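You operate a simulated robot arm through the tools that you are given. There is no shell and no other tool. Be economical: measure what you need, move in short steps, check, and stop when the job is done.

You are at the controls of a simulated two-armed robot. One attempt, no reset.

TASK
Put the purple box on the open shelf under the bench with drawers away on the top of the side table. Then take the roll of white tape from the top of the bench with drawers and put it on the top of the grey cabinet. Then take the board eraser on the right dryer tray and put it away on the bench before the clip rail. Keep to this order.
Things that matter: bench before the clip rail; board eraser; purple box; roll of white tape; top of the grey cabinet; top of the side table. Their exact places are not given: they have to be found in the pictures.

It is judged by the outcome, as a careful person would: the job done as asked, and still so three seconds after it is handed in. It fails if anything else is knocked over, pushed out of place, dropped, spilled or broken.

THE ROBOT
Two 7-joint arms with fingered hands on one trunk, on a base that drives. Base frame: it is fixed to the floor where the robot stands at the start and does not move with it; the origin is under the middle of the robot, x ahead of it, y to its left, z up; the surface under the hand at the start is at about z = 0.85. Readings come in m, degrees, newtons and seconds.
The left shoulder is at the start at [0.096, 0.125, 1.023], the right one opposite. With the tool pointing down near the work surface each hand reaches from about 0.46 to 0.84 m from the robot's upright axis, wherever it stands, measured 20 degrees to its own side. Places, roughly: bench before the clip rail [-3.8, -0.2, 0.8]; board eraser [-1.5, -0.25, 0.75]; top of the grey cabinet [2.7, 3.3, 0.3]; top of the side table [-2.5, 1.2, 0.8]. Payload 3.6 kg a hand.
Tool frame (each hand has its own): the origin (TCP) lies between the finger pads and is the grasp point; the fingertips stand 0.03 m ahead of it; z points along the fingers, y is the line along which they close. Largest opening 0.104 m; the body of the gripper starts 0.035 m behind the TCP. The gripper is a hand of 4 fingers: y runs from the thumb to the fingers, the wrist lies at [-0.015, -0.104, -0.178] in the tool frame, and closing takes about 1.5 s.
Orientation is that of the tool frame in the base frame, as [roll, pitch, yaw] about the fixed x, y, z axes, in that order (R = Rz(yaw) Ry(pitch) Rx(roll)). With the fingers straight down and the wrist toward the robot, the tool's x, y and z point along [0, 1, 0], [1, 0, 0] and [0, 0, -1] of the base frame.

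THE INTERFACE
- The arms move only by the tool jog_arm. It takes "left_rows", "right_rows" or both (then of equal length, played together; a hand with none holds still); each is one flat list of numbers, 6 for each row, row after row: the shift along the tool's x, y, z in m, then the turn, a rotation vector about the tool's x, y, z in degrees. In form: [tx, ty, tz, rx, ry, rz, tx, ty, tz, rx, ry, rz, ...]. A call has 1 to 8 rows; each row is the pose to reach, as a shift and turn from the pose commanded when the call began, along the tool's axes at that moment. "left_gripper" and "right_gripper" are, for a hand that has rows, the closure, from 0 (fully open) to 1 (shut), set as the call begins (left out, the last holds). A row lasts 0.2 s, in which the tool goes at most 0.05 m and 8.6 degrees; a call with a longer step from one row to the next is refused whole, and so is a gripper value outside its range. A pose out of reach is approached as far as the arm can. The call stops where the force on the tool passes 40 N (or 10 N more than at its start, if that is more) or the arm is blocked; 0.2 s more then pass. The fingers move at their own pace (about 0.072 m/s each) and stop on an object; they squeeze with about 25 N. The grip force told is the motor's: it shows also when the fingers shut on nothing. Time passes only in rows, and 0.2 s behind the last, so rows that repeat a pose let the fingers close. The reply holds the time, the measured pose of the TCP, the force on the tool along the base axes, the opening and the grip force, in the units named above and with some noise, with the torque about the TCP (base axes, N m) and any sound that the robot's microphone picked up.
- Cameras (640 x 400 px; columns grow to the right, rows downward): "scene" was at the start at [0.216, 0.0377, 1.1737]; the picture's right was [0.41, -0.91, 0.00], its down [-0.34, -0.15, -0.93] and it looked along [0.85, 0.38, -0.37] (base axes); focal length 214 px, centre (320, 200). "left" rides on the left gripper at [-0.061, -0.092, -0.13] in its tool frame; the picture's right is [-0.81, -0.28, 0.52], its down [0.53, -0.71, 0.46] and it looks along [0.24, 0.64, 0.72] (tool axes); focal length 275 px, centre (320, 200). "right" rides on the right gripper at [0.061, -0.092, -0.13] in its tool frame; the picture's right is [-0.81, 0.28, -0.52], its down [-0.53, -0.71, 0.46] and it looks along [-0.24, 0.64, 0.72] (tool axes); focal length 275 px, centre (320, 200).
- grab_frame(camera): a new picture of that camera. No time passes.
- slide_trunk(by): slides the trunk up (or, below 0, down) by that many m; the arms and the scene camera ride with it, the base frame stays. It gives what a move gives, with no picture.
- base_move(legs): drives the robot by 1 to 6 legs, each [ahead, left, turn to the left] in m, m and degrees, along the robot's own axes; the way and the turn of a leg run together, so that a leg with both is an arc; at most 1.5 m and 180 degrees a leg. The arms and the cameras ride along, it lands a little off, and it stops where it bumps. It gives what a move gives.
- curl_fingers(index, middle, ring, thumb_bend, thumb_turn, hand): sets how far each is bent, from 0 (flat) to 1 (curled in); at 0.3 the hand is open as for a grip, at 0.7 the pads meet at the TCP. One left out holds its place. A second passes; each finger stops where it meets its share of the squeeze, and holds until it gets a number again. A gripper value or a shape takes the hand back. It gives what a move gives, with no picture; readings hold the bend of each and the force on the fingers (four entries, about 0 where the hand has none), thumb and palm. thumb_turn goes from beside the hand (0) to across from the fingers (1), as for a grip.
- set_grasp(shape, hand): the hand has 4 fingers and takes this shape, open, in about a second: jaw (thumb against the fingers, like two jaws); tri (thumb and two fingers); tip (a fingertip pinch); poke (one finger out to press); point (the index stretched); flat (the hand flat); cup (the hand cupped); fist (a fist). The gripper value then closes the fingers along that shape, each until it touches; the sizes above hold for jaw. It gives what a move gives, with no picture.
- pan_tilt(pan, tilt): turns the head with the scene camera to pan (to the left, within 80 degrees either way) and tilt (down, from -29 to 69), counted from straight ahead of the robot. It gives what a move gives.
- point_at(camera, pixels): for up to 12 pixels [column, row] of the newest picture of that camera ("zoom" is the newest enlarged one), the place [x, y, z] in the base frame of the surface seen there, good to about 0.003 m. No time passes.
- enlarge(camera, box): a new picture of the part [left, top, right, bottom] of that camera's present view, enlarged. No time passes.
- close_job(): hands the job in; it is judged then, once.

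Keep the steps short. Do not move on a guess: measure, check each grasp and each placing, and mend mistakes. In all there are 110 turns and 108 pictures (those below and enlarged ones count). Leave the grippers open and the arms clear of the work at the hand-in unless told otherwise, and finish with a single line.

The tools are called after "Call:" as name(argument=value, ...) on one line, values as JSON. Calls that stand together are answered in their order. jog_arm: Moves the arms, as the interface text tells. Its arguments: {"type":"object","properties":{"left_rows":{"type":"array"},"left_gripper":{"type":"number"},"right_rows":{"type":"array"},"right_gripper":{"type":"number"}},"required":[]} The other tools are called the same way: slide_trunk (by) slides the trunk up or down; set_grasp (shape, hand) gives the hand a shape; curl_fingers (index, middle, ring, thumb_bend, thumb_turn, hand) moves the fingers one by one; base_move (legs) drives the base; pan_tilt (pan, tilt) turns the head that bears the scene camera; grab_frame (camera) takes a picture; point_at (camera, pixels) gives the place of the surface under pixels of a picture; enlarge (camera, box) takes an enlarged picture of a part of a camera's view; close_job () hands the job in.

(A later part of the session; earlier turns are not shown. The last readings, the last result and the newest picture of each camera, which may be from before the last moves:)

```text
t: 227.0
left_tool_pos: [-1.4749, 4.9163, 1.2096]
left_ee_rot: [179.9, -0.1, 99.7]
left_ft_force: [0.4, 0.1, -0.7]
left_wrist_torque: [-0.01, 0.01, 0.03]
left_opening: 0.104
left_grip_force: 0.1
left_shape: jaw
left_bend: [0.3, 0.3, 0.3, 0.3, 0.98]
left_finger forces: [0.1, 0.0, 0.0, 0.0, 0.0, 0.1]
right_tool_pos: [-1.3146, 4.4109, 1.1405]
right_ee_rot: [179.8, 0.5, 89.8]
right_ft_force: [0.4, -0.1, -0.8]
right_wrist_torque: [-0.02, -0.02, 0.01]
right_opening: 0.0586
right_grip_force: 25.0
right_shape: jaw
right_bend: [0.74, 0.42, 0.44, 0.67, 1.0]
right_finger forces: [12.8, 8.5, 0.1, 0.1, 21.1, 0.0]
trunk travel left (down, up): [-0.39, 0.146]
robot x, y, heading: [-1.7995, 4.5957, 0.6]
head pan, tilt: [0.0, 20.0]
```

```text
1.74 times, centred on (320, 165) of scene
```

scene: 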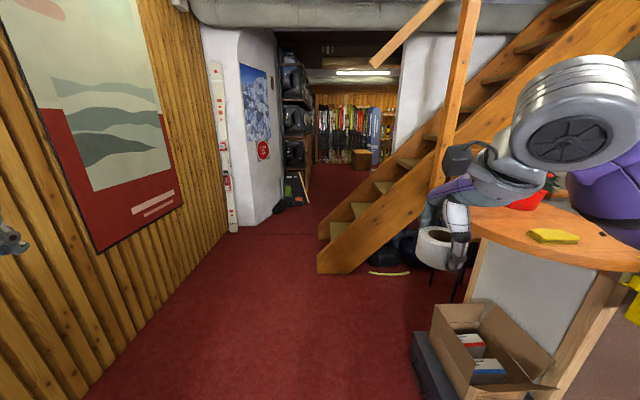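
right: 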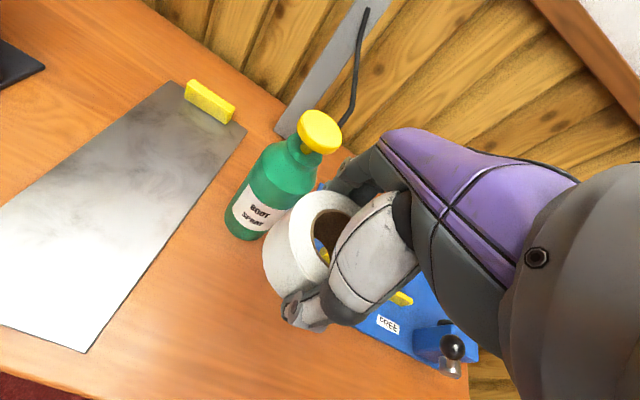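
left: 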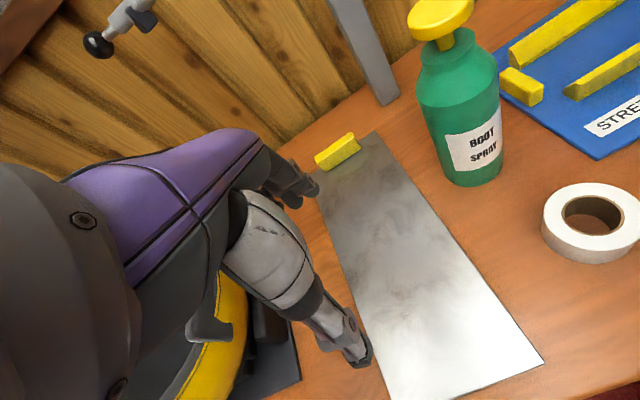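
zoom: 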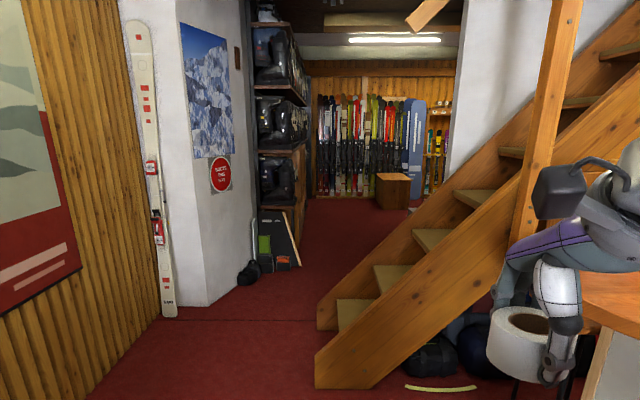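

I'll drive along the wood wall past the stair foot, to about (0.3, 5.05), and look right.

Call:
base_move(legs=[[1.1, 0.35, 0], [1.0, 0.1, 0]])

Call:
pan_tilt(pan=-20, tilt=20)

Call:
grab_frame(camera="scene")

```text
t: 237.7
left_tool_pos: [0.628, 5.3954, 1.2114]
left_ee_rot: [179.8, -0.2, 99.7]
left_ft_force: [1.8, 0.3, -0.8]
left_wrist_torque: [-0.03, -0.04, -0.02]
left_opening: 0.1039
left_grip_force: 0.1
left_shape: jaw
left_bend: [0.3, 0.3, 0.3, 0.3, 0.98]
left_finger forces: [0.0, 0.0, 0.1, 0.0, 0.0, 0.0]
right_tool_pos: [0.7873, 4.8897, 1.1418]
right_ee_rot: [179.9, 0.6, 89.9]
right_ft_force: [0.4, -0.4, -0.7]
right_wrist_torque: [-0.04, 0.01, -0.01]
right_opening: 0.0587
right_grip_force: 25.0
right_shape: jaw
right_bend: [0.74, 0.42, 0.44, 0.67, 1.0]
right_finger forces: [12.8, 8.7, 0.1, 0.1, 21.1, 0.0]
trunk travel left (down, up): [-0.39, 0.146]
robot x, y, heading: [0.3, 5.0725, 0.8]
head pan, tilt: [0.0, 20.0]
```

```text
t: 238.5
left_tool_pos: [0.6269, 5.3952, 1.2115]
left_ee_rot: [179.8, -0.2, 99.7]
left_ft_force: [-0.4, 0.7, 0.3]
left_wrist_torque: [-0.01, -0.02, -0.01]
left_opening: 0.1037
left_grip_force: 0.2
left_shape: jaw
left_bend: [0.3, 0.3, 0.3, 0.3, 0.98]
left_finger forces: [0.1, 0.0, 0.1, 0.0, 0.1, 0.1]
right_tool_pos: [0.7883, 4.8893, 1.1416]
right_ee_rot: [179.8, 0.5, 89.8]
right_ft_force: [0.4, 0.1, -0.6]
right_wrist_torque: [0.03, -0.02, -0.01]
right_opening: 0.0586
right_grip_force: 25.0
right_shape: jaw
right_bend: [0.74, 0.42, 0.44, 0.67, 1.0]
right_finger forces: [12.8, 8.6, 0.1, 0.0, 21.1, 0.0]
trunk travel left (down, up): [-0.39, 0.146]
robot x, y, heading: [0.3014, 5.0774, 0.3]
head pan, tilt: [-20.0, 20.0]
```

```text
38 pictures are left
```

scene: 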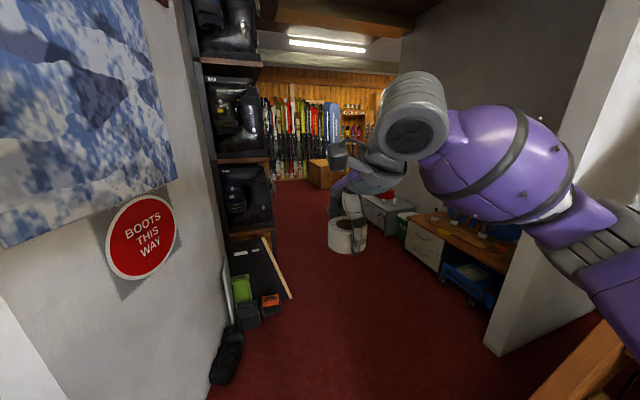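

A grey low cabinet shows at about (395,203) in the next room. I'll measure it and the doorway.

Call:
point_at(camera="scene", pixels=[[490, 350], [225, 380], [395, 203], [385, 215], [405, 205], [435, 220], [480, 260], [275, 300], [375, 205], [505, 300]])

Call:
enlarge(camera="scene", box=[330, 150, 530, 320])

```text
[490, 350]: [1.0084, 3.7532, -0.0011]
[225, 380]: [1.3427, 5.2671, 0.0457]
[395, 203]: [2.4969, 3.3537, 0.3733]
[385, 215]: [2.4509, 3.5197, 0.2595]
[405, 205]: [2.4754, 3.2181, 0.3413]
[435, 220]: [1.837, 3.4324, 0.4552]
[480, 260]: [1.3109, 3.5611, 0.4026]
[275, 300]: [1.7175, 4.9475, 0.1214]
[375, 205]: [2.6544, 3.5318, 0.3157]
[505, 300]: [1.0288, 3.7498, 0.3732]
```

```text
2.35 times, centred on (430, 235) of scene
```

zoom: 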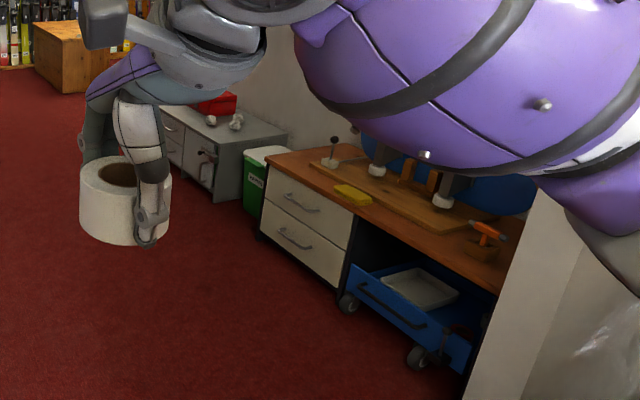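

The grey cabinet is at x≈2.4-2.95 with its front at y≈3.53 and its top at z≈0.34. I'll drive through the doorway and along to face it.

Call:
base_move(legs=[[0.5, -0.12, 0], [0.35, -0.5, 0], [0.7, -0.1, 0], [0.75, 0, 0]])

Call:
pan_tilt(pan=-55, tilt=35)

Call:
grab_frame(camera="scene")

```text
t: 249.2
left_tool_pos: [2.1058, 4.7245, 1.2225]
left_ee_rot: [177.4, 0.2, 102.9]
left_ft_force: [0.3, 0.2, -0.4]
left_wrist_torque: [0.02, 0.03, -0.02]
left_opening: 0.1038
left_grip_force: 0.2
left_shape: jaw
left_bend: [0.3, 0.3, 0.3, 0.3, 0.97]
left_finger forces: [0.0, 0.0, 0.0, 0.0, 0.0, 0.0]
right_tool_pos: [2.2945, 4.2226, 1.1445]
right_ee_rot: [179.4, 0.1, 92.1]
right_ft_force: [-0.6, 0.5, -0.7]
right_wrist_torque: [0.0, -0.02, -0.03]
right_opening: 0.0585
right_grip_force: 25.3
right_shape: jaw
right_bend: [0.74, 0.42, 0.44, 0.67, 1.0]
right_finger forces: [12.9, 8.7, 0.1, 0.1, 21.2, 0.0]
trunk travel left (down, up): [-0.39, 0.146]
robot x, y, heading: [1.8118, 4.3964, 3.3]
head pan, tilt: [-20.0, 20.0]
stopped in leg 3: the robot was blocked; the commanded pose is now the measured one
```

```text
t: 250.2
left_tool_pos: [2.1067, 4.7244, 1.2219]
left_ee_rot: [177.6, 0.2, 102.9]
left_ft_force: [-0.2, 1.1, -0.5]
left_wrist_torque: [-0.02, 0.01, 0.0]
left_opening: 0.1038
left_grip_force: 0.0
left_shape: jaw
left_bend: [0.3, 0.3, 0.3, 0.3, 0.97]
left_finger forces: [0.1, 0.0, 0.1, 0.1, 0.0, 0.1]
right_tool_pos: [2.2922, 4.2214, 1.1461]
right_ee_rot: [179.2, 0.1, 91.9]
right_ft_force: [-0.3, 0.1, -1.4]
right_wrist_torque: [0.03, -0.02, -0.02]
right_opening: 0.0586
right_grip_force: 25.1
right_shape: jaw
right_bend: [0.74, 0.42, 0.44, 0.67, 1.0]
right_finger forces: [12.9, 8.6, 0.1, 0.0, 21.3, 0.0]
trunk travel left (down, up): [-0.39, 0.146]
robot x, y, heading: [1.8129, 4.3952, 2.8]
head pan, tilt: [-55.0, 35.0]
```

```text
36 pictures are left
```

scene: 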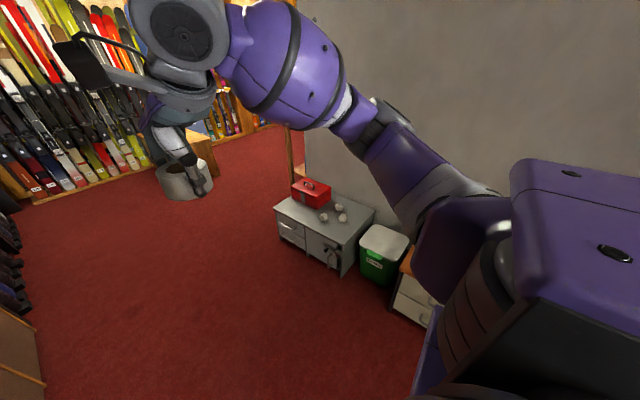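

The left elbow brushed the shelf side. I'll move right 0.25 m, away from it, and check that shelf.

Call:
base_move(legs=[[-0.03, -0.25, -3]])

Call:
pan_tilt(pan=75, tilt=10)

Call:
grab_frame(camera="scene")

```text
t: 253.0
left_tool_pos: [2.117, 4.464, 1.2145]
left_ee_rot: [178.8, 0.4, 99.5]
left_ft_force: [0.5, -1.2, 0.3]
left_wrist_torque: [-0.02, 0.01, -0.01]
left_opening: 0.1038
left_grip_force: 0.0
left_shape: jaw
left_bend: [0.3, 0.3, 0.3, 0.3, 0.97]
left_finger forces: [0.0, 0.1, 0.0, 0.0, 0.1, 0.0]
right_tool_pos: [2.2718, 3.9502, 1.1415]
right_ee_rot: [179.9, 0.5, 88.7]
right_ft_force: [0.1, 0.6, -1.0]
right_wrist_torque: [0.01, -0.01, 0.03]
right_opening: 0.0584
right_grip_force: 25.0
right_shape: jaw
right_bend: [0.74, 0.42, 0.44, 0.67, 1.0]
right_finger forces: [12.9, 8.6, 0.1, 0.0, 21.2, 0.1]
trunk travel left (down, up): [-0.39, 0.146]
robot x, y, heading: [1.7869, 4.1469, -0.4]
head pan, tilt: [-55.0, 35.0]
```

```text
t: 255.1
left_tool_pos: [2.1166, 4.464, 1.2146]
left_ee_rot: [178.7, 0.5, 99.4]
left_ft_force: [-0.4, 0.1, 0.0]
left_wrist_torque: [0.03, 0.03, -0.03]
left_opening: 0.1037
left_grip_force: 0.0
left_shape: jaw
left_bend: [0.3, 0.3, 0.3, 0.3, 0.97]
left_finger forces: [0.0, 0.0, 0.0, 0.0, 0.0, 0.0]
right_tool_pos: [2.2713, 3.9517, 1.1422]
right_ee_rot: [179.9, 0.7, 88.6]
right_ft_force: [-0.3, -1.0, -0.6]
right_wrist_torque: [0.01, -0.02, 0.02]
right_opening: 0.0585
right_grip_force: 25.3
right_shape: jaw
right_bend: [0.74, 0.42, 0.44, 0.67, 1.0]
right_finger forces: [12.8, 8.6, 0.2, 0.1, 21.3, 0.1]
trunk travel left (down, up): [-0.39, 0.146]
robot x, y, heading: [1.7881, 4.1459, -0.7]
head pan, tilt: [75.0, 10.0]
```

```text
35 pictures are left
```

scene: 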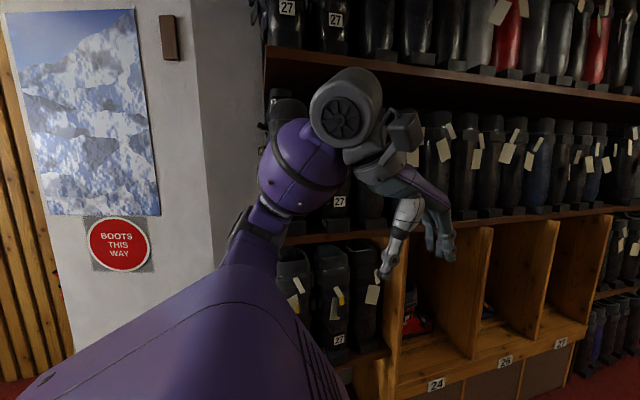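

The shelves look undisturbed. I'll drive on to in front of the cabinet and turn to face it.

Call:
base_move(legs=[[0.95, 0.0, 0], [0, 0, -89]])

Call:
pan_tilt(pan=0, tilt=50)

Call:
grab_frame(camera="scene")

```text
t: 263.9
left_tool_pos: [3.0687, 3.8206, 1.2146]
left_ee_rot: [178.6, 0.4, 10.7]
left_ft_force: [0.2, 0.7, -0.1]
left_wrist_torque: [-0.01, -0.01, 0.01]
left_opening: 0.104
left_grip_force: 0.1
left_shape: jaw
left_bend: [0.3, 0.3, 0.3, 0.3, 0.97]
left_finger forces: [0.0, 0.0, 0.0, 0.0, 0.1, 0.0]
right_tool_pos: [2.5576, 3.6535, 1.1408]
right_ee_rot: [179.9, 0.5, 0.0]
right_ft_force: [0.4, 0.8, -0.9]
right_wrist_torque: [0.0, -0.04, -0.01]
right_opening: 0.0583
right_grip_force: 25.5
right_shape: jaw
right_bend: [0.74, 0.42, 0.44, 0.67, 1.0]
right_finger forces: [12.8, 8.3, 0.1, 0.0, 20.7, 0.0]
trunk travel left (down, up): [-0.39, 0.146]
robot x, y, heading: [2.7391, 4.1356, -89.1]
head pan, tilt: [75.0, 10.0]
```

```text
t: 265.3
left_tool_pos: [3.067, 3.8208, 1.2138]
left_ee_rot: [178.6, 0.4, 10.7]
left_ft_force: [-0.4, -0.8, -0.8]
left_wrist_torque: [0.01, 0.01, -0.04]
left_opening: 0.104
left_grip_force: 0.1
left_shape: jaw
left_bend: [0.3, 0.3, 0.3, 0.3, 0.97]
left_finger forces: [0.1, 0.0, 0.0, 0.1, 0.0, 0.1]
right_tool_pos: [2.558, 3.6526, 1.1421]
right_ee_rot: [179.9, 0.5, 0.0]
right_ft_force: [-0.5, 0.9, -1.1]
right_wrist_torque: [0.01, 0.0, 0.02]
right_opening: 0.0579
right_grip_force: 24.5
right_shape: jaw
right_bend: [0.74, 0.42, 0.44, 0.67, 1.0]
right_finger forces: [12.8, 8.3, 0.1, 0.0, 20.7, 0.0]
trunk travel left (down, up): [-0.39, 0.146]
robot x, y, heading: [2.741, 4.1381, -88.8]
head pan, tilt: [0.0, 50.0]
```

```text
34 pictures are left
```

scene: 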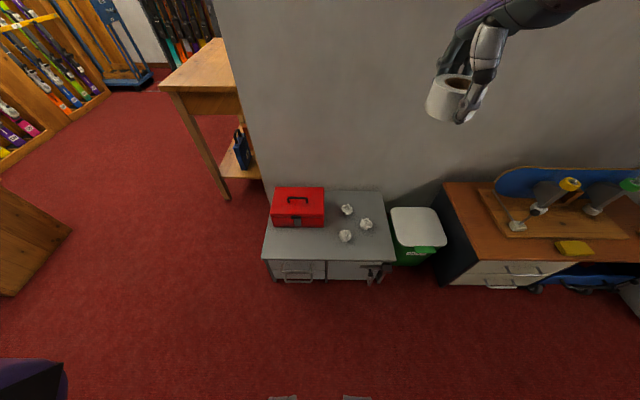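

Call:
point_at(camera="scene", pixels=[[265, 255], [393, 258], [383, 195], [310, 248], [298, 226], [345, 237], [365, 224], [347, 209], [323, 224], [375, 248], [290, 205]])

Call:
enlarge(camera="scene", box=[250, 170, 410, 290])

```text
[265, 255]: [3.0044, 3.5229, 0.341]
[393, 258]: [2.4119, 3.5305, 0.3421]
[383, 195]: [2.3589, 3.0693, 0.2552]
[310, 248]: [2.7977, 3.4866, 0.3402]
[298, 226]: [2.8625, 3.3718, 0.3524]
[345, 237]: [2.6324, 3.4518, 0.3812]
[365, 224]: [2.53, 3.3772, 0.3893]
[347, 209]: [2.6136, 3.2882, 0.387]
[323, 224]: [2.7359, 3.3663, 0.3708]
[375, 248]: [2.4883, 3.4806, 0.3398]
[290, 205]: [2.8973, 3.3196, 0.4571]
```

```text
3.33 times, centred on (330, 230) of scene
```

zoom: 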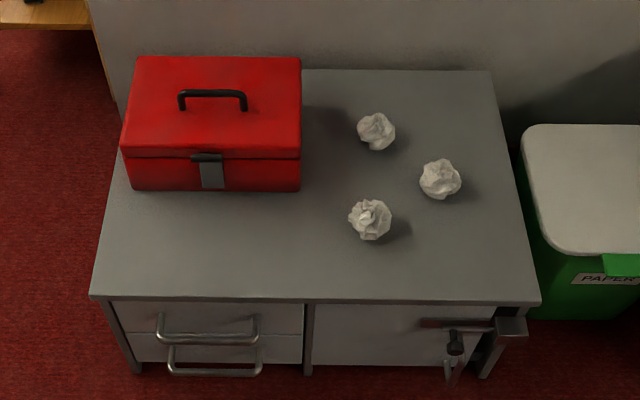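

Three paper balls and a red box are on the cabinet. The clear spot is in front of the red box, at about (2.85, 3.46). I'll slide the base left 0.3 m and lower the trunk.

Call:
base_move(legs=[[0.0, 0.31, 0]])

Call:
slide_trunk(by=-0.37)

Call:
grab_frame(camera="scene")

```text
t: 268.7
left_tool_pos: [3.3816, 3.8244, 1.2141]
left_ee_rot: [178.8, 0.4, 10.8]
left_ft_force: [-0.6, -0.4, 0.1]
left_wrist_torque: [-0.03, -0.02, 0.0]
left_opening: 0.1038
left_grip_force: 0.1
left_shape: jaw
left_bend: [0.3, 0.3, 0.3, 0.3, 0.97]
left_finger forces: [0.0, 0.1, 0.0, 0.1, 0.1, 0.0]
right_tool_pos: [2.8714, 3.6572, 1.1413]
right_ee_rot: [179.9, 0.6, 0.1]
right_ft_force: [-0.6, 0.1, -1.1]
right_wrist_torque: [0.0, 0.01, -0.01]
right_opening: 0.0583
right_grip_force: 25.3
right_shape: jaw
right_bend: [0.74, 0.42, 0.44, 0.67, 1.0]
right_finger forces: [12.7, 8.4, 0.1, 0.1, 20.7, 0.0]
trunk travel left (down, up): [-0.39, 0.146]
robot x, y, heading: [3.051, 4.145, -89.4]
head pan, tilt: [0.0, 50.0]
```

```text
t: 272.2
left_tool_pos: [3.382, 3.775, 0.816]
left_ee_rot: [-174.6, -0.8, 10.7]
left_ft_force: [-0.3, -0.5, 0.7]
left_wrist_torque: [-0.01, -0.02, -0.01]
left_opening: 0.1037
left_grip_force: 0.1
left_shape: jaw
left_bend: [0.3, 0.3, 0.3, 0.3, 0.97]
left_finger forces: [0.0, 0.0, 0.1, 0.0, 0.1, 0.0]
right_tool_pos: [2.8716, 3.6576, 0.7703]
right_ee_rot: [179.9, 0.5, 0.0]
right_ft_force: [-1.9, -0.9, -1.4]
right_wrist_torque: [-0.02, 0.0, 0.01]
right_opening: 0.0581
right_grip_force: 25.0
right_shape: jaw
right_bend: [0.74, 0.42, 0.44, 0.67, 1.0]
right_finger forces: [12.8, 8.2, 0.2, 0.0, 20.7, 0.0]
trunk travel left (down, up): [-0.02, 0.516]
robot x, y, heading: [3.0533, 4.1439, -89.1]
head pan, tilt: [0.0, 50.0]
```

```text
32 pictures are left
```

scene: 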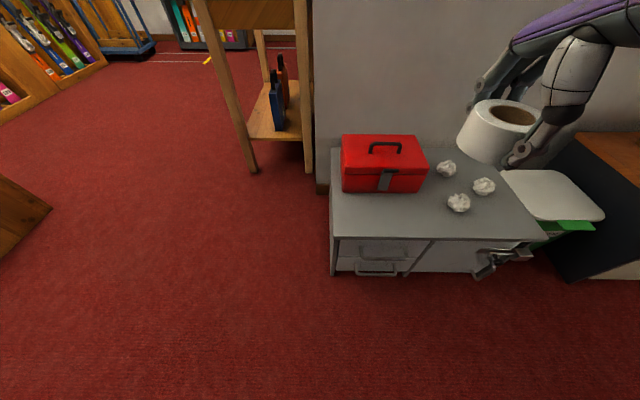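

I'll move forward and down to just above the spot.

Call:
jog_arm(right_rows=[-0.003, 0.024, 0.037, 0, 0, 0, -0.006, 0.048, 0.074, 0, 0, 0, -0.009, 0.072, 0.111, 0, 0, 0, -0.012, 0.096, 0.148, 0, 0, 0, -0.015, 0.12, 0.185, 0, 0, 0, -0.018, 0.144, 0.222, 0, 0, 0, -0.021, 0.168, 0.259, 0, 0, 0, -0.021, 0.19, 0.295, 0, 0, 0])

Call:
grab_frame(camera="right")

Call:
grab_frame(camera="scene")

```text
t: 274.1
left_tool_pos: [3.3827, 3.7741, 0.816]
left_ee_rot: [-174.6, -0.8, 10.7]
left_ft_force: [-0.3, -0.3, 0.0]
left_wrist_torque: [-0.01, 0.02, 0.0]
left_opening: 0.1035
left_grip_force: 0.3
left_shape: jaw
left_bend: [0.3, 0.3, 0.3, 0.3, 0.97]
left_finger forces: [0.0, 0.0, 0.1, 0.0, 0.0, 0.0]
right_tool_pos: [2.8476, 3.4652, 0.4749]
right_ee_rot: [179.9, 0.6, 0.1]
right_ft_force: [0.6, 0.2, -1.0]
right_wrist_torque: [0.0, -0.02, 0.01]
right_opening: 0.0583
right_grip_force: 25.0
right_shape: jaw
right_bend: [0.74, 0.42, 0.44, 0.67, 1.0]
right_finger forces: [12.8, 8.3, 0.1, 0.0, 20.8, 0.0]
trunk travel left (down, up): [-0.02, 0.516]
robot x, y, heading: [3.0545, 4.1434, -89.3]
head pan, tilt: [0.0, 50.0]
```

```text
31 pictures are left
```

right: 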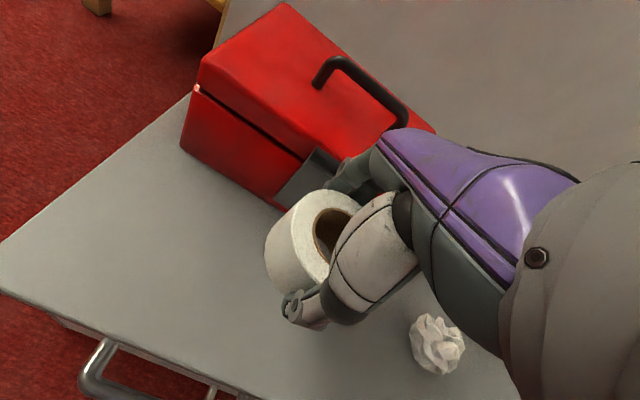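

```text
30 pictures are left
```

scene: 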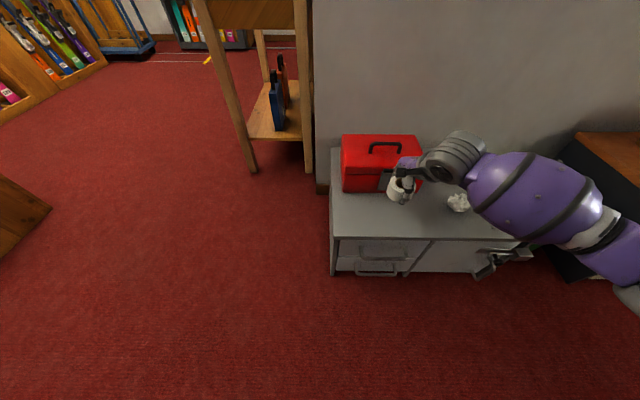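

The fingers are near the red box's latch. I'll measure the gap before going lower.

Call:
point_at(camera="right", pixels=[[345, 170], [330, 178], [375, 150], [250, 180], [310, 175], [290, 195], [180, 145], [435, 345], [355, 185]])

```text
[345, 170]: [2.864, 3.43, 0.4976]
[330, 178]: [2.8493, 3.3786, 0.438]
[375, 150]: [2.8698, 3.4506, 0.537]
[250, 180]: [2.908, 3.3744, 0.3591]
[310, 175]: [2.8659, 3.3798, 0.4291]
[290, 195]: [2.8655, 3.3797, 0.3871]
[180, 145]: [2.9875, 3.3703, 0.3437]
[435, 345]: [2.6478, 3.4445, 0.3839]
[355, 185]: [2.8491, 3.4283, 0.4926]
```

The gap is 4 cm. I'll go down to z≈0.377, backing off 6 mm.

Call:
jog_arm(right_rows=[0.005, -0.003, 0.035, 0, 0, 0, 0.01, -0.006, 0.07, 0, 0, 0, 0.01, -0.006, 0.09, 0, 0, 0, 0.01, -0.006, 0.097, 0, 0, 0, 0.01, -0.006, 0.099, 0, 0, 0, 0.01, -0.006, 0.1, 0, 0, 0])

```text
t: 275.4
left_tool_pos: [3.382, 3.7748, 0.8162]
left_ee_rot: [-174.6, -0.9, 10.7]
left_ft_force: [-0.3, -0.2, 0.2]
left_wrist_torque: [0.01, 0.01, 0.04]
left_opening: 0.1041
left_grip_force: 0.1
left_shape: jaw
left_bend: [0.3, 0.3, 0.3, 0.3, 0.97]
left_finger forces: [0.0, 0.1, 0.1, 0.1, 0.0, 0.0]
right_tool_pos: [2.8568, 3.4735, 0.377]
right_ee_rot: [180.0, 0.6, 0.0]
right_ft_force: [-0.5, 0.1, 0.1]
right_wrist_torque: [-0.03, 0.02, 0.02]
right_opening: 0.058
right_grip_force: 25.2
right_shape: jaw
right_bend: [0.74, 0.42, 0.44, 0.67, 1.0]
right_finger forces: [12.8, 8.3, 0.2, 0.0, 20.6, 0.0]
trunk travel left (down, up): [-0.02, 0.516]
robot x, y, heading: [3.0547, 4.1418, -88.9]
head pan, tilt: [0.0, 50.0]
```

It's close. I'll feel for contact in small steps.

Call:
jog_arm(right_rows=[0, 0, 0.001, 0, 0, 0, 0, 0, 0.002, 0, 0, 0, 0, 0, 0.003, 0, 0, 0])

Call:
grab_frame(camera="right")

```text
t: 276.2
left_tool_pos: [3.3822, 3.7749, 0.8167]
left_ee_rot: [-174.6, -0.7, 10.7]
left_ft_force: [0.3, 0.4, -0.3]
left_wrist_torque: [-0.02, -0.04, -0.03]
left_opening: 0.1037
left_grip_force: 0.1
left_shape: jaw
left_bend: [0.3, 0.3, 0.3, 0.3, 0.97]
left_finger forces: [0.0, 0.0, 0.0, 0.1, 0.1, 0.0]
right_tool_pos: [2.8564, 3.4738, 0.3732]
right_ee_rot: [180.0, 0.6, 0.0]
right_ft_force: [-0.3, -0.7, -1.0]
right_wrist_torque: [0.01, -0.03, 0.02]
right_opening: 0.0581
right_grip_force: 25.1
right_shape: jaw
right_bend: [0.74, 0.42, 0.44, 0.67, 1.0]
right_finger forces: [12.9, 8.3, 0.2, 0.0, 20.7, 0.1]
trunk travel left (down, up): [-0.02, 0.516]
robot x, y, heading: [3.0542, 4.1426, -89.1]
head pan, tilt: [0.0, 50.0]
```

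```text
29 pictures are left
```

right: 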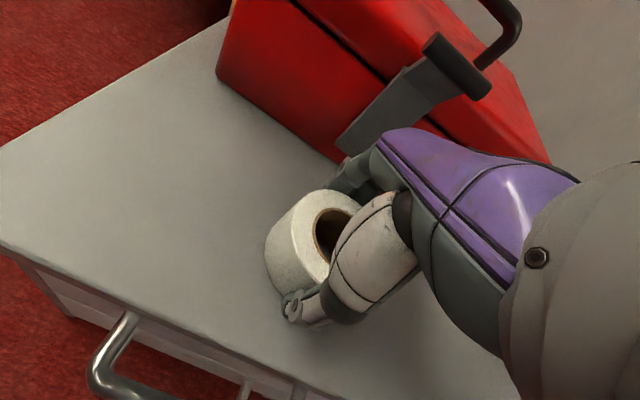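

Call:
jog_arm(right_rows=[0, 0, 0.001, 0, 0, 0, 0, 0, 0.002, 0, 0, 0, 0, 0, 0.003, 0, 0, 0])

```text
t: 277.1
left_tool_pos: [3.3822, 3.7755, 0.8151]
left_ee_rot: [-174.6, -0.9, 10.8]
left_ft_force: [-0.3, -0.4, -0.2]
left_wrist_torque: [-0.01, -0.02, -0.01]
left_opening: 0.1039
left_grip_force: 0.1
left_shape: jaw
left_bend: [0.3, 0.3, 0.3, 0.3, 0.97]
left_finger forces: [0.0, 0.1, 0.0, 0.0, 0.0, 0.0]
right_tool_pos: [2.8571, 3.4729, 0.3721]
right_ee_rot: [179.7, 0.6, -0.1]
right_ft_force: [-0.4, -2.0, 5.3]
right_wrist_torque: [-0.07, 0.02, -0.04]
right_opening: 0.058
right_grip_force: 24.7
right_shape: jaw
right_bend: [0.74, 0.42, 0.44, 0.67, 1.0]
right_finger forces: [13.5, 9.0, 0.4, 0.1, 21.1, 0.1]
trunk travel left (down, up): [-0.02, 0.516]
robot x, y, heading: [3.0551, 4.1447, -89.0]
head pan, tilt: [0.0, 50.0]
```

Contact at +5 N. I'll open to about 0.09 m and rise straight up.

Call:
jog_arm(right_rows=[0, 0, -0.001, 0, 0, 0, 0, 0, -0.001, 0, 0, 0, 0, 0, -0.001, 0, 0, 0, 0, 0, -0.001, 0, 0, 0], right_gripper=0.15)

Call:
jog_arm(right_rows=[0, 0, -0.02, 0, 0, 0, 0, 0, -0.05, 0, 0, 0, 0, 0, -0.09, 0, 0, 0, 0, -0.02, -0.13, 0, 0, 0, 0, -0.05, -0.17, 0, 0, 0, 0, -0.08, -0.21, 0, 0, 0])

Call:
grab_frame(camera="scene")

```text
t: 278.1
left_tool_pos: [3.3824, 3.7746, 0.8155]
left_ee_rot: [-174.6, -0.9, 10.6]
left_ft_force: [0.4, -0.3, -0.3]
left_wrist_torque: [0.01, -0.05, 0.0]
left_opening: 0.1039
left_grip_force: 0.0
left_shape: jaw
left_bend: [0.3, 0.3, 0.3, 0.3, 0.97]
left_finger forces: [0.1, 0.0, 0.0, 0.0, 0.1, 0.1]
right_tool_pos: [2.8578, 3.4743, 0.3715]
right_ee_rot: [179.9, 0.6, 0.0]
right_ft_force: [-1.2, -0.8, -0.5]
right_wrist_torque: [0.01, -0.02, -0.03]
right_opening: 0.0886
right_grip_force: 0.1
right_shape: jaw
right_bend: [0.27, 0.33, 0.31, 0.44, 0.99]
right_finger forces: [0.0, 0.0, 0.0, 0.0, 0.1, 0.0]
trunk travel left (down, up): [-0.02, 0.516]
robot x, y, heading: [3.0542, 4.148, -89.1]
head pan, tilt: [0.0, 50.0]
```

```text
t: 279.4
left_tool_pos: [3.3837, 3.7741, 0.8158]
left_ee_rot: [-174.6, -0.7, 10.7]
left_ft_force: [-0.8, 0.3, -0.5]
left_wrist_torque: [0.0, 0.01, -0.03]
left_opening: 0.1039
left_grip_force: 0.1
left_shape: jaw
left_bend: [0.3, 0.3, 0.3, 0.3, 0.97]
left_finger forces: [0.1, 0.0, 0.0, 0.0, 0.0, 0.1]
right_tool_pos: [2.8586, 3.554, 0.5838]
right_ee_rot: [179.9, 0.6, 0.0]
right_ft_force: [-0.3, 0.5, -0.7]
right_wrist_torque: [0.02, 0.05, -0.02]
right_opening: 0.0881
right_grip_force: 0.1
right_shape: jaw
right_bend: [0.27, 0.33, 0.31, 0.44, 0.99]
right_finger forces: [0.1, 0.0, 0.1, 0.0, 0.0, 0.0]
trunk travel left (down, up): [-0.02, 0.516]
robot x, y, heading: [3.0542, 4.1448, -89.4]
head pan, tilt: [0.0, 50.0]
```

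```text
28 pictures are left
```

scene: 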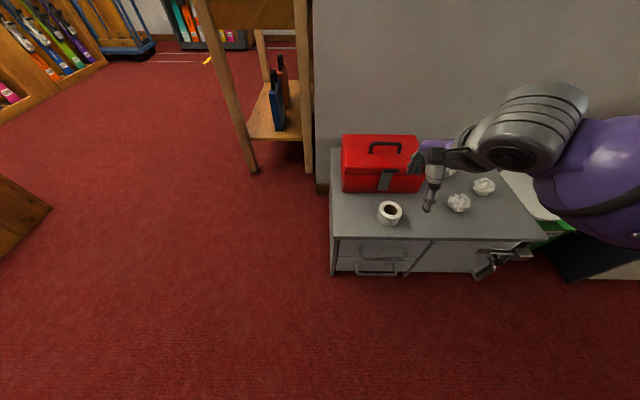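

The tape stands on the grey cabinet, clear of everything. I'll raise the trunk, tuck the right hand as before and turn back.

Call:
slide_trunk(by=0.37)

Call:
jog_arm(right_rows=[0, -0.02, -0.035, 0, 0, 0, 0, -0.04, -0.07, 0, 0, 0, 0, -0.06, -0.105, 0, 0, 0, 0, -0.08, -0.14, 0, 0, 0, 0, -0.1, -0.18, 0, 0, 0], right_gripper=0)

Call:
base_move(legs=[[0, 0, -91], [1.4, 0, 0]])

```text
t: 283.0
left_tool_pos: [3.3822, 3.774, 1.1865]
left_ee_rot: [-174.6, -0.8, 10.7]
left_ft_force: [-0.6, 0.6, 1.2]
left_wrist_torque: [0.02, 0.0, 0.0]
left_opening: 0.1038
left_grip_force: 0.0
left_shape: jaw
left_bend: [0.3, 0.3, 0.3, 0.3, 0.97]
left_finger forces: [0.1, 0.1, 0.0, 0.0, 0.0, 0.0]
right_tool_pos: [2.8579, 3.5528, 0.9528]
right_ee_rot: [180.0, 0.5, 0.0]
right_ft_force: [0.4, -0.9, -0.7]
right_wrist_torque: [0.01, 0.01, -0.01]
right_opening: 0.0887
right_grip_force: 0.1
right_shape: jaw
right_bend: [0.27, 0.33, 0.31, 0.44, 0.99]
right_finger forces: [0.0, 0.0, 0.0, 0.1, 0.0, 0.1]
trunk travel left (down, up): [-0.39, 0.146]
robot x, y, heading: [3.0542, 4.1435, -89.2]
head pan, tilt: [0.0, 50.0]
```

```text
t: 284.2
left_tool_pos: [3.3819, 3.7757, 1.1847]
left_ee_rot: [-174.6, -0.8, 10.8]
left_ft_force: [-0.1, -0.4, 0.1]
left_wrist_torque: [0.01, -0.01, 0.02]
left_opening: 0.1039
left_grip_force: 0.1
left_shape: jaw
left_bend: [0.3, 0.3, 0.3, 0.3, 0.97]
left_finger forces: [0.0, 0.0, 0.0, 0.0, 0.1, 0.0]
right_tool_pos: [2.8606, 3.6559, 1.1354]
right_ee_rot: [179.9, 0.6, -0.1]
right_ft_force: [0.5, 0.4, 0.4]
right_wrist_torque: [-0.01, 0.03, 0.01]
right_opening: 0.1037
right_grip_force: 0.1
right_shape: jaw
right_bend: [0.3, 0.3, 0.3, 0.3, 0.98]
right_finger forces: [0.1, 0.1, 0.0, 0.0, 0.0, 0.0]
trunk travel left (down, up): [-0.39, 0.146]
robot x, y, heading: [3.0555, 4.1461, -89.3]
head pan, tilt: [0.0, 50.0]
```

```text
t: 295.0
left_tool_pos: [1.2877, 3.8305, 1.1848]
left_ee_rot: [-174.5, -0.8, -81.0]
left_ft_force: [-0.5, 0.3, 0.3]
left_wrist_torque: [0.0, -0.01, -0.01]
left_opening: 0.104
left_grip_force: 0.1
left_shape: jaw
left_bend: [0.3, 0.3, 0.3, 0.3, 0.97]
left_finger forces: [0.0, 0.0, 0.1, 0.0, 0.0, 0.0]
right_tool_pos: [1.1842, 4.3556, 1.1349]
right_ee_rot: [179.8, 0.5, -91.8]
right_ft_force: [-0.5, 0.1, -0.3]
right_wrist_torque: [-0.01, 0.0, -0.01]
right_opening: 0.1037
right_grip_force: 0.1
right_shape: jaw
right_bend: [0.3, 0.3, 0.3, 0.3, 0.98]
right_finger forces: [0.0, 0.1, 0.0, 0.0, 0.1, 0.1]
trunk travel left (down, up): [-0.39, 0.146]
robot x, y, heading: [1.6678, 4.1483, 179.1]
head pan, tilt: [0.0, 50.0]
```

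I'll return along the same way: doorway, stair foot, then past the carton.

Call:
base_move(legs=[[0.57, -0.55, 0], [0.53, -0.3, 0], [1.3, 0.15, 0], [1.2, 0.25, 0], [1.3, 0.0, 0], [0.5, 0, 0]])

```text
t: 323.6
left_tool_pos: [-4.0421, 4.2036, 1.1854]
left_ee_rot: [-174.6, -0.8, -80.1]
left_ft_force: [0.0, 1.6, -0.4]
left_wrist_torque: [0.02, -0.02, -0.03]
left_opening: 0.1038
left_grip_force: 0.1
left_shape: jaw
left_bend: [0.3, 0.3, 0.3, 0.3, 0.97]
left_finger forces: [0.0, 0.1, 0.1, 0.1, 0.1, 0.1]
right_tool_pos: [-4.1545, 4.7256, 1.1343]
right_ee_rot: [179.8, 0.5, -91.0]
right_ft_force: [-0.5, 0.0, 0.6]
right_wrist_torque: [0.02, -0.02, -0.01]
right_opening: 0.1036
right_grip_force: 0.1
right_shape: jaw
right_bend: [0.3, 0.3, 0.3, 0.3, 0.98]
right_finger forces: [0.0, 0.0, 0.0, 0.1, 0.0, 0.0]
trunk travel left (down, up): [-0.39, 0.146]
robot x, y, heading: [-3.6674, 4.5252, 179.8]
head pan, tilt: [0.0, 50.0]
```

I'm clear. I'll turn and drive back through the passage by the side table.

Call:
base_move(legs=[[0, 0, 90], [1.4, -0.03, 0], [0.75, 0.58, 0], [1.5, 0, 0], [0.4, 0, 0]])

Call:
pan_tilt(pan=0, tilt=25)

Call:
grab_frame(camera="scene")

```text
t: 346.4
left_tool_pos: [-2.6267, 0.5629, 1.1848]
left_ee_rot: [-174.6, -0.8, 12.9]
left_ft_force: [0.2, 0.2, 0.6]
left_wrist_torque: [0.03, -0.03, -0.01]
left_opening: 0.1037
left_grip_force: 0.1
left_shape: jaw
left_bend: [0.3, 0.3, 0.3, 0.3, 0.97]
left_finger forces: [0.0, 0.0, 0.0, 0.0, 0.1, 0.0]
right_tool_pos: [-3.1416, 0.424, 1.1351]
right_ee_rot: [179.9, 0.5, 2.2]
right_ft_force: [1.0, 0.2, -0.3]
right_wrist_torque: [0.01, 0.01, -0.02]
right_opening: 0.1039
right_grip_force: 0.1
right_shape: jaw
right_bend: [0.3, 0.3, 0.3, 0.3, 0.98]
right_finger forces: [0.1, 0.1, 0.0, 0.1, 0.1, 0.0]
trunk travel left (down, up): [-0.39, 0.146]
robot x, y, heading: [-2.9681, 0.9234, -86.8]
head pan, tilt: [0.0, 50.0]
stopped in leg 4: the robot was blocked; the commanded pose is now the measured one
```

```text
t: 347.3
left_tool_pos: [-2.6271, 0.5646, 1.1857]
left_ee_rot: [-174.6, -0.8, 13.0]
left_ft_force: [-0.4, 0.9, 0.6]
left_wrist_torque: [0.01, 0.0, 0.01]
left_opening: 0.1038
left_grip_force: 0.0
left_shape: jaw
left_bend: [0.3, 0.3, 0.3, 0.3, 0.97]
left_finger forces: [0.0, 0.1, 0.0, 0.0, 0.1, 0.1]
right_tool_pos: [-3.1431, 0.4241, 1.1345]
right_ee_rot: [180.0, 0.4, 2.2]
right_ft_force: [0.1, 0.6, 0.7]
right_wrist_torque: [-0.02, 0.01, -0.01]
right_opening: 0.1037
right_grip_force: 0.0
right_shape: jaw
right_bend: [0.3, 0.3, 0.3, 0.3, 0.98]
right_finger forces: [0.0, 0.0, 0.1, 0.0, 0.1, 0.0]
trunk travel left (down, up): [-0.39, 0.146]
robot x, y, heading: [-2.9698, 0.9213, -87.1]
head pan, tilt: [0.0, 25.0]
```

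```text
27 pictures are left
```

scene: 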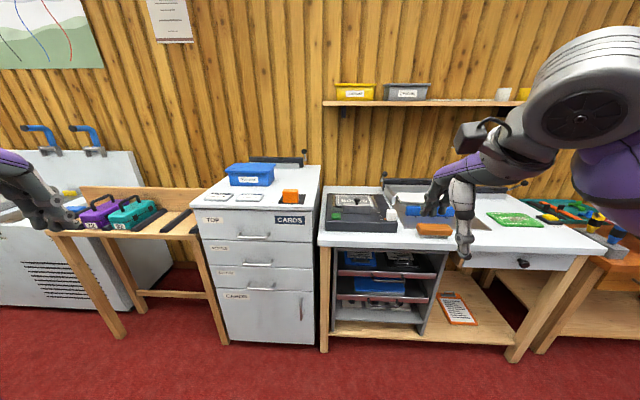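

I drifted to x=-2.97 and brushed the side table. I'll move away to the right, then check the table.

Call:
base_move(legs=[[-0.02, -0.13, -3], [0.55, 0, 0]])

Call:
pan_tilt(pan=80, tilt=30)

Call:
grab_frame(camera="scene")

```text
t: 352.0
left_tool_pos: [-2.7786, -0.007, 1.1854]
left_ee_rot: [-174.6, -0.7, 9.7]
left_ft_force: [0.8, 0.9, 0.3]
left_wrist_torque: [0.01, -0.01, 0.02]
left_opening: 0.104
left_grip_force: 0.0
left_shape: jaw
left_bend: [0.3, 0.3, 0.3, 0.3, 0.97]
left_finger forces: [0.0, 0.0, 0.0, 0.0, 0.0, 0.0]
right_tool_pos: [-3.3017, -0.1192, 1.136]
right_ee_rot: [180.0, 0.4, -1.0]
right_ft_force: [0.4, -0.3, 0.6]
right_wrist_torque: [0.03, -0.01, 0.03]
right_opening: 0.1039
right_grip_force: 0.1
right_shape: jaw
right_bend: [0.3, 0.3, 0.3, 0.3, 0.98]
right_finger forces: [0.0, 0.0, 0.0, 0.0, 0.0, 0.1]
trunk travel left (down, up): [-0.39, 0.146]
robot x, y, heading: [-3.1023, 0.3679, -90.3]
head pan, tilt: [0.0, 25.0]
```

```text
t: 353.5
left_tool_pos: [-2.7783, -0.0067, 1.1856]
left_ee_rot: [-174.6, -0.8, 9.8]
left_ft_force: [0.3, -0.8, 0.1]
left_wrist_torque: [0.02, 0.03, 0.0]
left_opening: 0.104
left_grip_force: 0.0
left_shape: jaw
left_bend: [0.3, 0.3, 0.3, 0.3, 0.97]
left_finger forces: [0.0, 0.0, 0.1, 0.0, 0.0, 0.0]
right_tool_pos: [-3.3023, -0.1182, 1.1359]
right_ee_rot: [179.9, 0.5, -1.0]
right_ft_force: [-0.2, 0.3, 0.1]
right_wrist_torque: [0.01, -0.04, 0.05]
right_opening: 0.1036
right_grip_force: 0.0
right_shape: jaw
right_bend: [0.3, 0.3, 0.3, 0.3, 0.98]
right_finger forces: [0.0, 0.1, 0.1, 0.0, 0.0, 0.1]
trunk travel left (down, up): [-0.39, 0.146]
robot x, y, heading: [-3.0998, 0.3709, -90.1]
head pan, tilt: [80.0, 30.0]
```

```text
26 pictures are left
```

scene: 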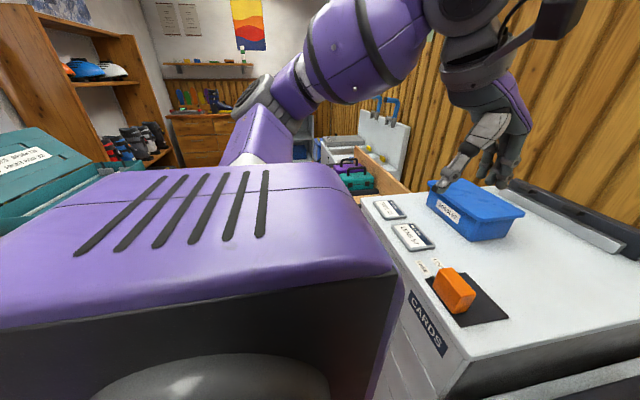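

The left hand is clear of the cabinet top. I'll now slide along the aisle to the dryer.

Call:
base_move(legs=[[0.0, 0.95, 0], [0.0, 0.92, 0]])

Call:
pan_tilt(pan=-5, tilt=40)

Call:
grab_frame(camera="scene")

```text
t: 370.0
left_tool_pos: [-0.9287, -0.011, 1.1861]
left_ee_rot: [-174.7, -0.9, 10.2]
left_ft_force: [-0.2, -0.2, 0.6]
left_wrist_torque: [-0.04, -0.02, 0.0]
left_opening: 0.1039
left_grip_force: 0.1
left_shape: jaw
left_bend: [0.3, 0.3, 0.3, 0.3, 0.97]
left_finger forces: [0.0, 0.1, 0.0, 0.0, 0.1, 0.0]
right_tool_pos: [-1.4514, -0.1268, 1.1352]
right_ee_rot: [179.9, 0.6, -0.5]
right_ft_force: [0.1, -0.7, 0.0]
right_wrist_torque: [-0.03, 0.02, -0.02]
right_opening: 0.1038
right_grip_force: 0.0
right_shape: jaw
right_bend: [0.3, 0.3, 0.3, 0.3, 0.98]
right_finger forces: [0.1, 0.1, 0.0, 0.0, 0.0, 0.0]
trunk travel left (down, up): [-0.39, 0.146]
robot x, y, heading: [-1.2532, 0.3662, -89.5]
head pan, tilt: [80.0, 30.0]
```

```text
t: 371.6
left_tool_pos: [-0.9297, -0.0114, 1.1854]
left_ee_rot: [-174.6, -0.9, 10.3]
left_ft_force: [1.0, 0.3, -0.1]
left_wrist_torque: [0.01, 0.02, -0.02]
left_opening: 0.1034
left_grip_force: 0.2
left_shape: jaw
left_bend: [0.3, 0.3, 0.3, 0.3, 0.97]
left_finger forces: [0.1, 0.0, 0.0, 0.0, 0.1, 0.0]
right_tool_pos: [-1.4515, -0.1263, 1.1363]
right_ee_rot: [179.8, 0.5, -0.4]
right_ft_force: [1.2, -0.4, -0.4]
right_wrist_torque: [0.04, 0.01, -0.01]
right_opening: 0.1038
right_grip_force: 0.0
right_shape: jaw
right_bend: [0.3, 0.3, 0.3, 0.3, 0.98]
right_finger forces: [0.0, 0.0, 0.0, 0.0, 0.1, 0.0]
trunk travel left (down, up): [-0.39, 0.146]
robot x, y, heading: [-1.2491, 0.3628, -89.9]
head pan, tilt: [-5.0, 40.0]
```

```text
25 pictures are left
```

scene: 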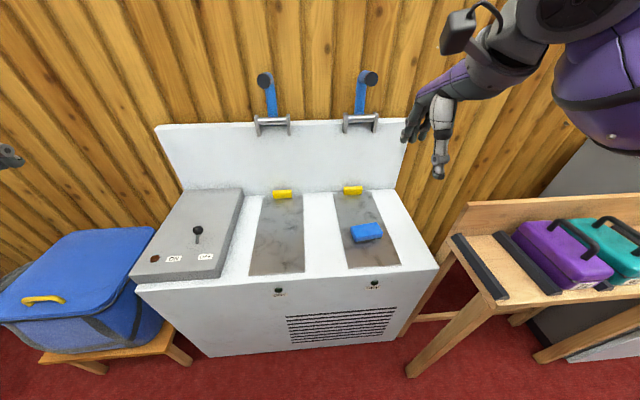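

The blue board eraser is on the right tray at (367,232). I'll zoom and measure.

Call:
enlarge(camera="scene", box=[330, 205, 410, 265])

Call:
point_at(camera="scene", pixels=[[352, 232], [381, 228], [354, 241], [383, 236], [366, 240], [366, 227], [350, 228], [377, 224], [366, 233], [375, 255], [345, 215]])

```text
6.67 times, centred on (370, 235) of scene
```

zoom: 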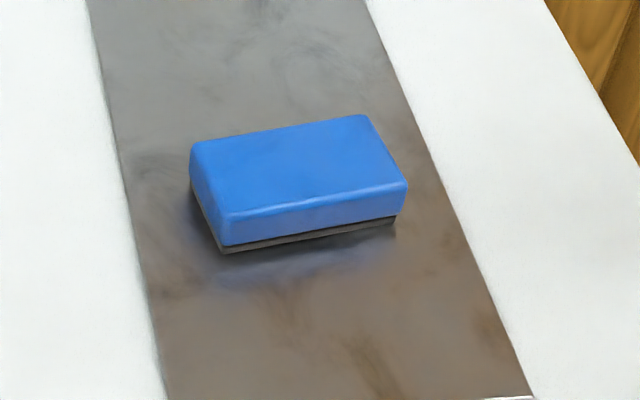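

```text
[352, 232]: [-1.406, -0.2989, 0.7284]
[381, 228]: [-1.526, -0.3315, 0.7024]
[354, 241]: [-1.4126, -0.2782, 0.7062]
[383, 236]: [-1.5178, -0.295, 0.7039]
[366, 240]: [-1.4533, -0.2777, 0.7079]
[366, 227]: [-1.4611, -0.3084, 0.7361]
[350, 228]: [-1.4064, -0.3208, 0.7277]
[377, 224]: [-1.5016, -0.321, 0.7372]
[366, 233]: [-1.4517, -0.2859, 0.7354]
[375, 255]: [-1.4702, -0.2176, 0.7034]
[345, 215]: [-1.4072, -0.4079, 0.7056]
```

Call:
point_at(camera="zoom", pixels=[[195, 150], [230, 210], [400, 185], [358, 120], [226, 245], [395, 215], [295, 165], [225, 250], [310, 225]])

```text
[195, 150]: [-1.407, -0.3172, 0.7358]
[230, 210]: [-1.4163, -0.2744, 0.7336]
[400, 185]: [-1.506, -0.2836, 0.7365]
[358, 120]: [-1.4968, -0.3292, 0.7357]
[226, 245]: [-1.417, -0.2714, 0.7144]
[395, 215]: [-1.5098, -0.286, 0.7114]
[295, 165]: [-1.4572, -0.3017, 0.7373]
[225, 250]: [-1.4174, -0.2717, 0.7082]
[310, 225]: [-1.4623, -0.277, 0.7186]
```

The eraser is 0.10 × 0.046 × 0.033 m with its top at 0.736. It's centred at (-1.457, -0.301) and turned about 7°. I'll lower the trunk 0.2 m and move the hand over it.

Call:
slide_trunk(by=-0.2)

Call:
jog_arm(right_rows=[-0.001, 0.035, 0, 0, 0, -1.5, -0.002, 0.07, 0, 0, 0, -3, -0.003, 0.105, 0.02, 0, 0, -4.5, -0.004, 0.14, 0.05, 0, 0, -6, -0.0055, 0.175, 0.08, 0, 0, -7.4, -0.0055, 0.175, 0.115, 0, 0, -7.4, -0.0055, 0.175, 0.115, 0, 0, -7.4])

Call:
grab_frame(camera="right")

```text
t: 373.8
left_tool_pos: [-0.9304, -0.0101, 0.9865]
left_ee_rot: [-174.6, -0.8, 10.3]
left_ft_force: [0.4, -0.5, -0.9]
left_wrist_torque: [-0.02, 0.02, 0.02]
left_opening: 0.104
left_grip_force: 0.2
left_shape: jaw
left_bend: [0.3, 0.3, 0.3, 0.3, 0.97]
left_finger forces: [0.0, 0.0, 0.0, 0.0, 0.0, 0.0]
right_tool_pos: [-1.4517, -0.1274, 0.9353]
right_ee_rot: [179.8, 0.5, -0.6]
right_ft_force: [0.2, -0.7, -0.1]
right_wrist_torque: [0.0, 0.04, 0.0]
right_opening: 0.1037
right_grip_force: 0.0
right_shape: jaw
right_bend: [0.3, 0.3, 0.3, 0.3, 0.98]
right_finger forces: [0.0, 0.0, 0.1, 0.0, 0.0, 0.0]
trunk travel left (down, up): [-0.19, 0.346]
robot x, y, heading: [-1.2558, 0.3626, -89.5]
head pan, tilt: [-5.0, 40.0]
```

```text
t: 375.4
left_tool_pos: [-0.9288, -0.0109, 0.9865]
left_ee_rot: [-174.6, -0.8, 10.2]
left_ft_force: [0.8, -0.4, 0.1]
left_wrist_torque: [0.02, 0.01, -0.01]
left_opening: 0.104
left_grip_force: 0.1
left_shape: jaw
left_bend: [0.3, 0.3, 0.3, 0.3, 0.97]
left_finger forces: [0.1, 0.1, 0.1, 0.0, 0.0, 0.1]
right_tool_pos: [-1.4627, -0.3021, 0.8207]
right_ee_rot: [179.9, 0.5, 6.9]
right_ft_force: [0.1, 0.5, 0.5]
right_wrist_torque: [-0.01, 0.0, 0.0]
right_opening: 0.1039
right_grip_force: 0.1
right_shape: jaw
right_bend: [0.3, 0.3, 0.3, 0.3, 0.98]
right_finger forces: [0.0, 0.0, 0.1, 0.0, 0.1, 0.1]
trunk travel left (down, up): [-0.19, 0.346]
robot x, y, heading: [-1.2567, 0.3598, -89.6]
head pan, tilt: [-5.0, 40.0]
```

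```text
23 pictures are left
```

right: 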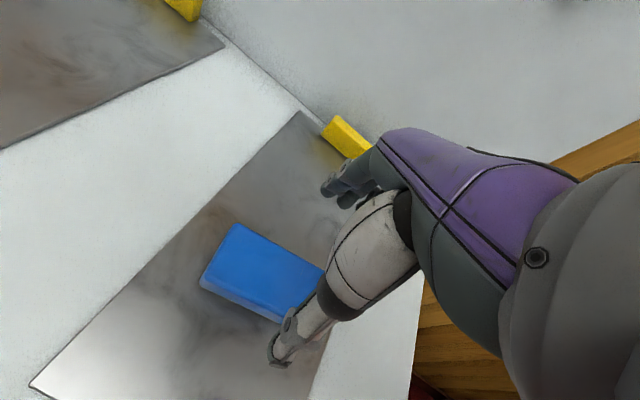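

It's aligned. I'll descend to z≈0.739 with a 5 mm shift.

Call:
jog_arm(right_rows=[0.005, 0, 0.03, 0, 0, 0, 0.005, 0, 0.06, 0, 0, 0, 0.005, 0, 0.076, 0, 0, 0, 0.005, 0, 0.081, 0, 0, 0, 0.005, 0, 0.081, 0, 0, 0])

Call:
grab_frame(camera="right")

```text
t: 376.6
left_tool_pos: [-0.9298, -0.0104, 0.9854]
left_ee_rot: [-174.7, -0.8, 10.2]
left_ft_force: [-0.4, 0.1, 0.4]
left_wrist_torque: [-0.04, 0.02, 0.02]
left_opening: 0.1038
left_grip_force: 0.0
left_shape: jaw
left_bend: [0.3, 0.3, 0.3, 0.3, 0.97]
left_finger forces: [0.0, 0.1, 0.1, 0.0, 0.0, 0.1]
right_tool_pos: [-1.4553, -0.3026, 0.7394]
right_ee_rot: [179.9, 0.5, 6.9]
right_ft_force: [0.0, 0.9, 0.3]
right_wrist_torque: [-0.01, -0.01, 0.02]
right_opening: 0.1039
right_grip_force: 0.2
right_shape: jaw
right_bend: [0.3, 0.3, 0.3, 0.3, 0.98]
right_finger forces: [0.1, 0.0, 0.1, 0.0, 0.0, 0.0]
trunk travel left (down, up): [-0.19, 0.346]
robot x, y, heading: [-1.252, 0.3657, -89.6]
head pan, tilt: [-5.0, 40.0]
```

```text
22 pictures are left
```

right: 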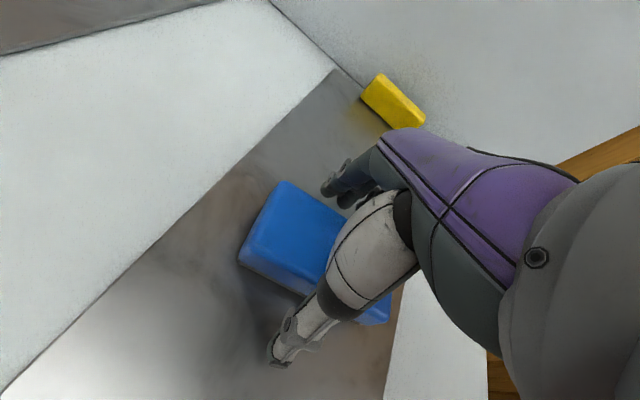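

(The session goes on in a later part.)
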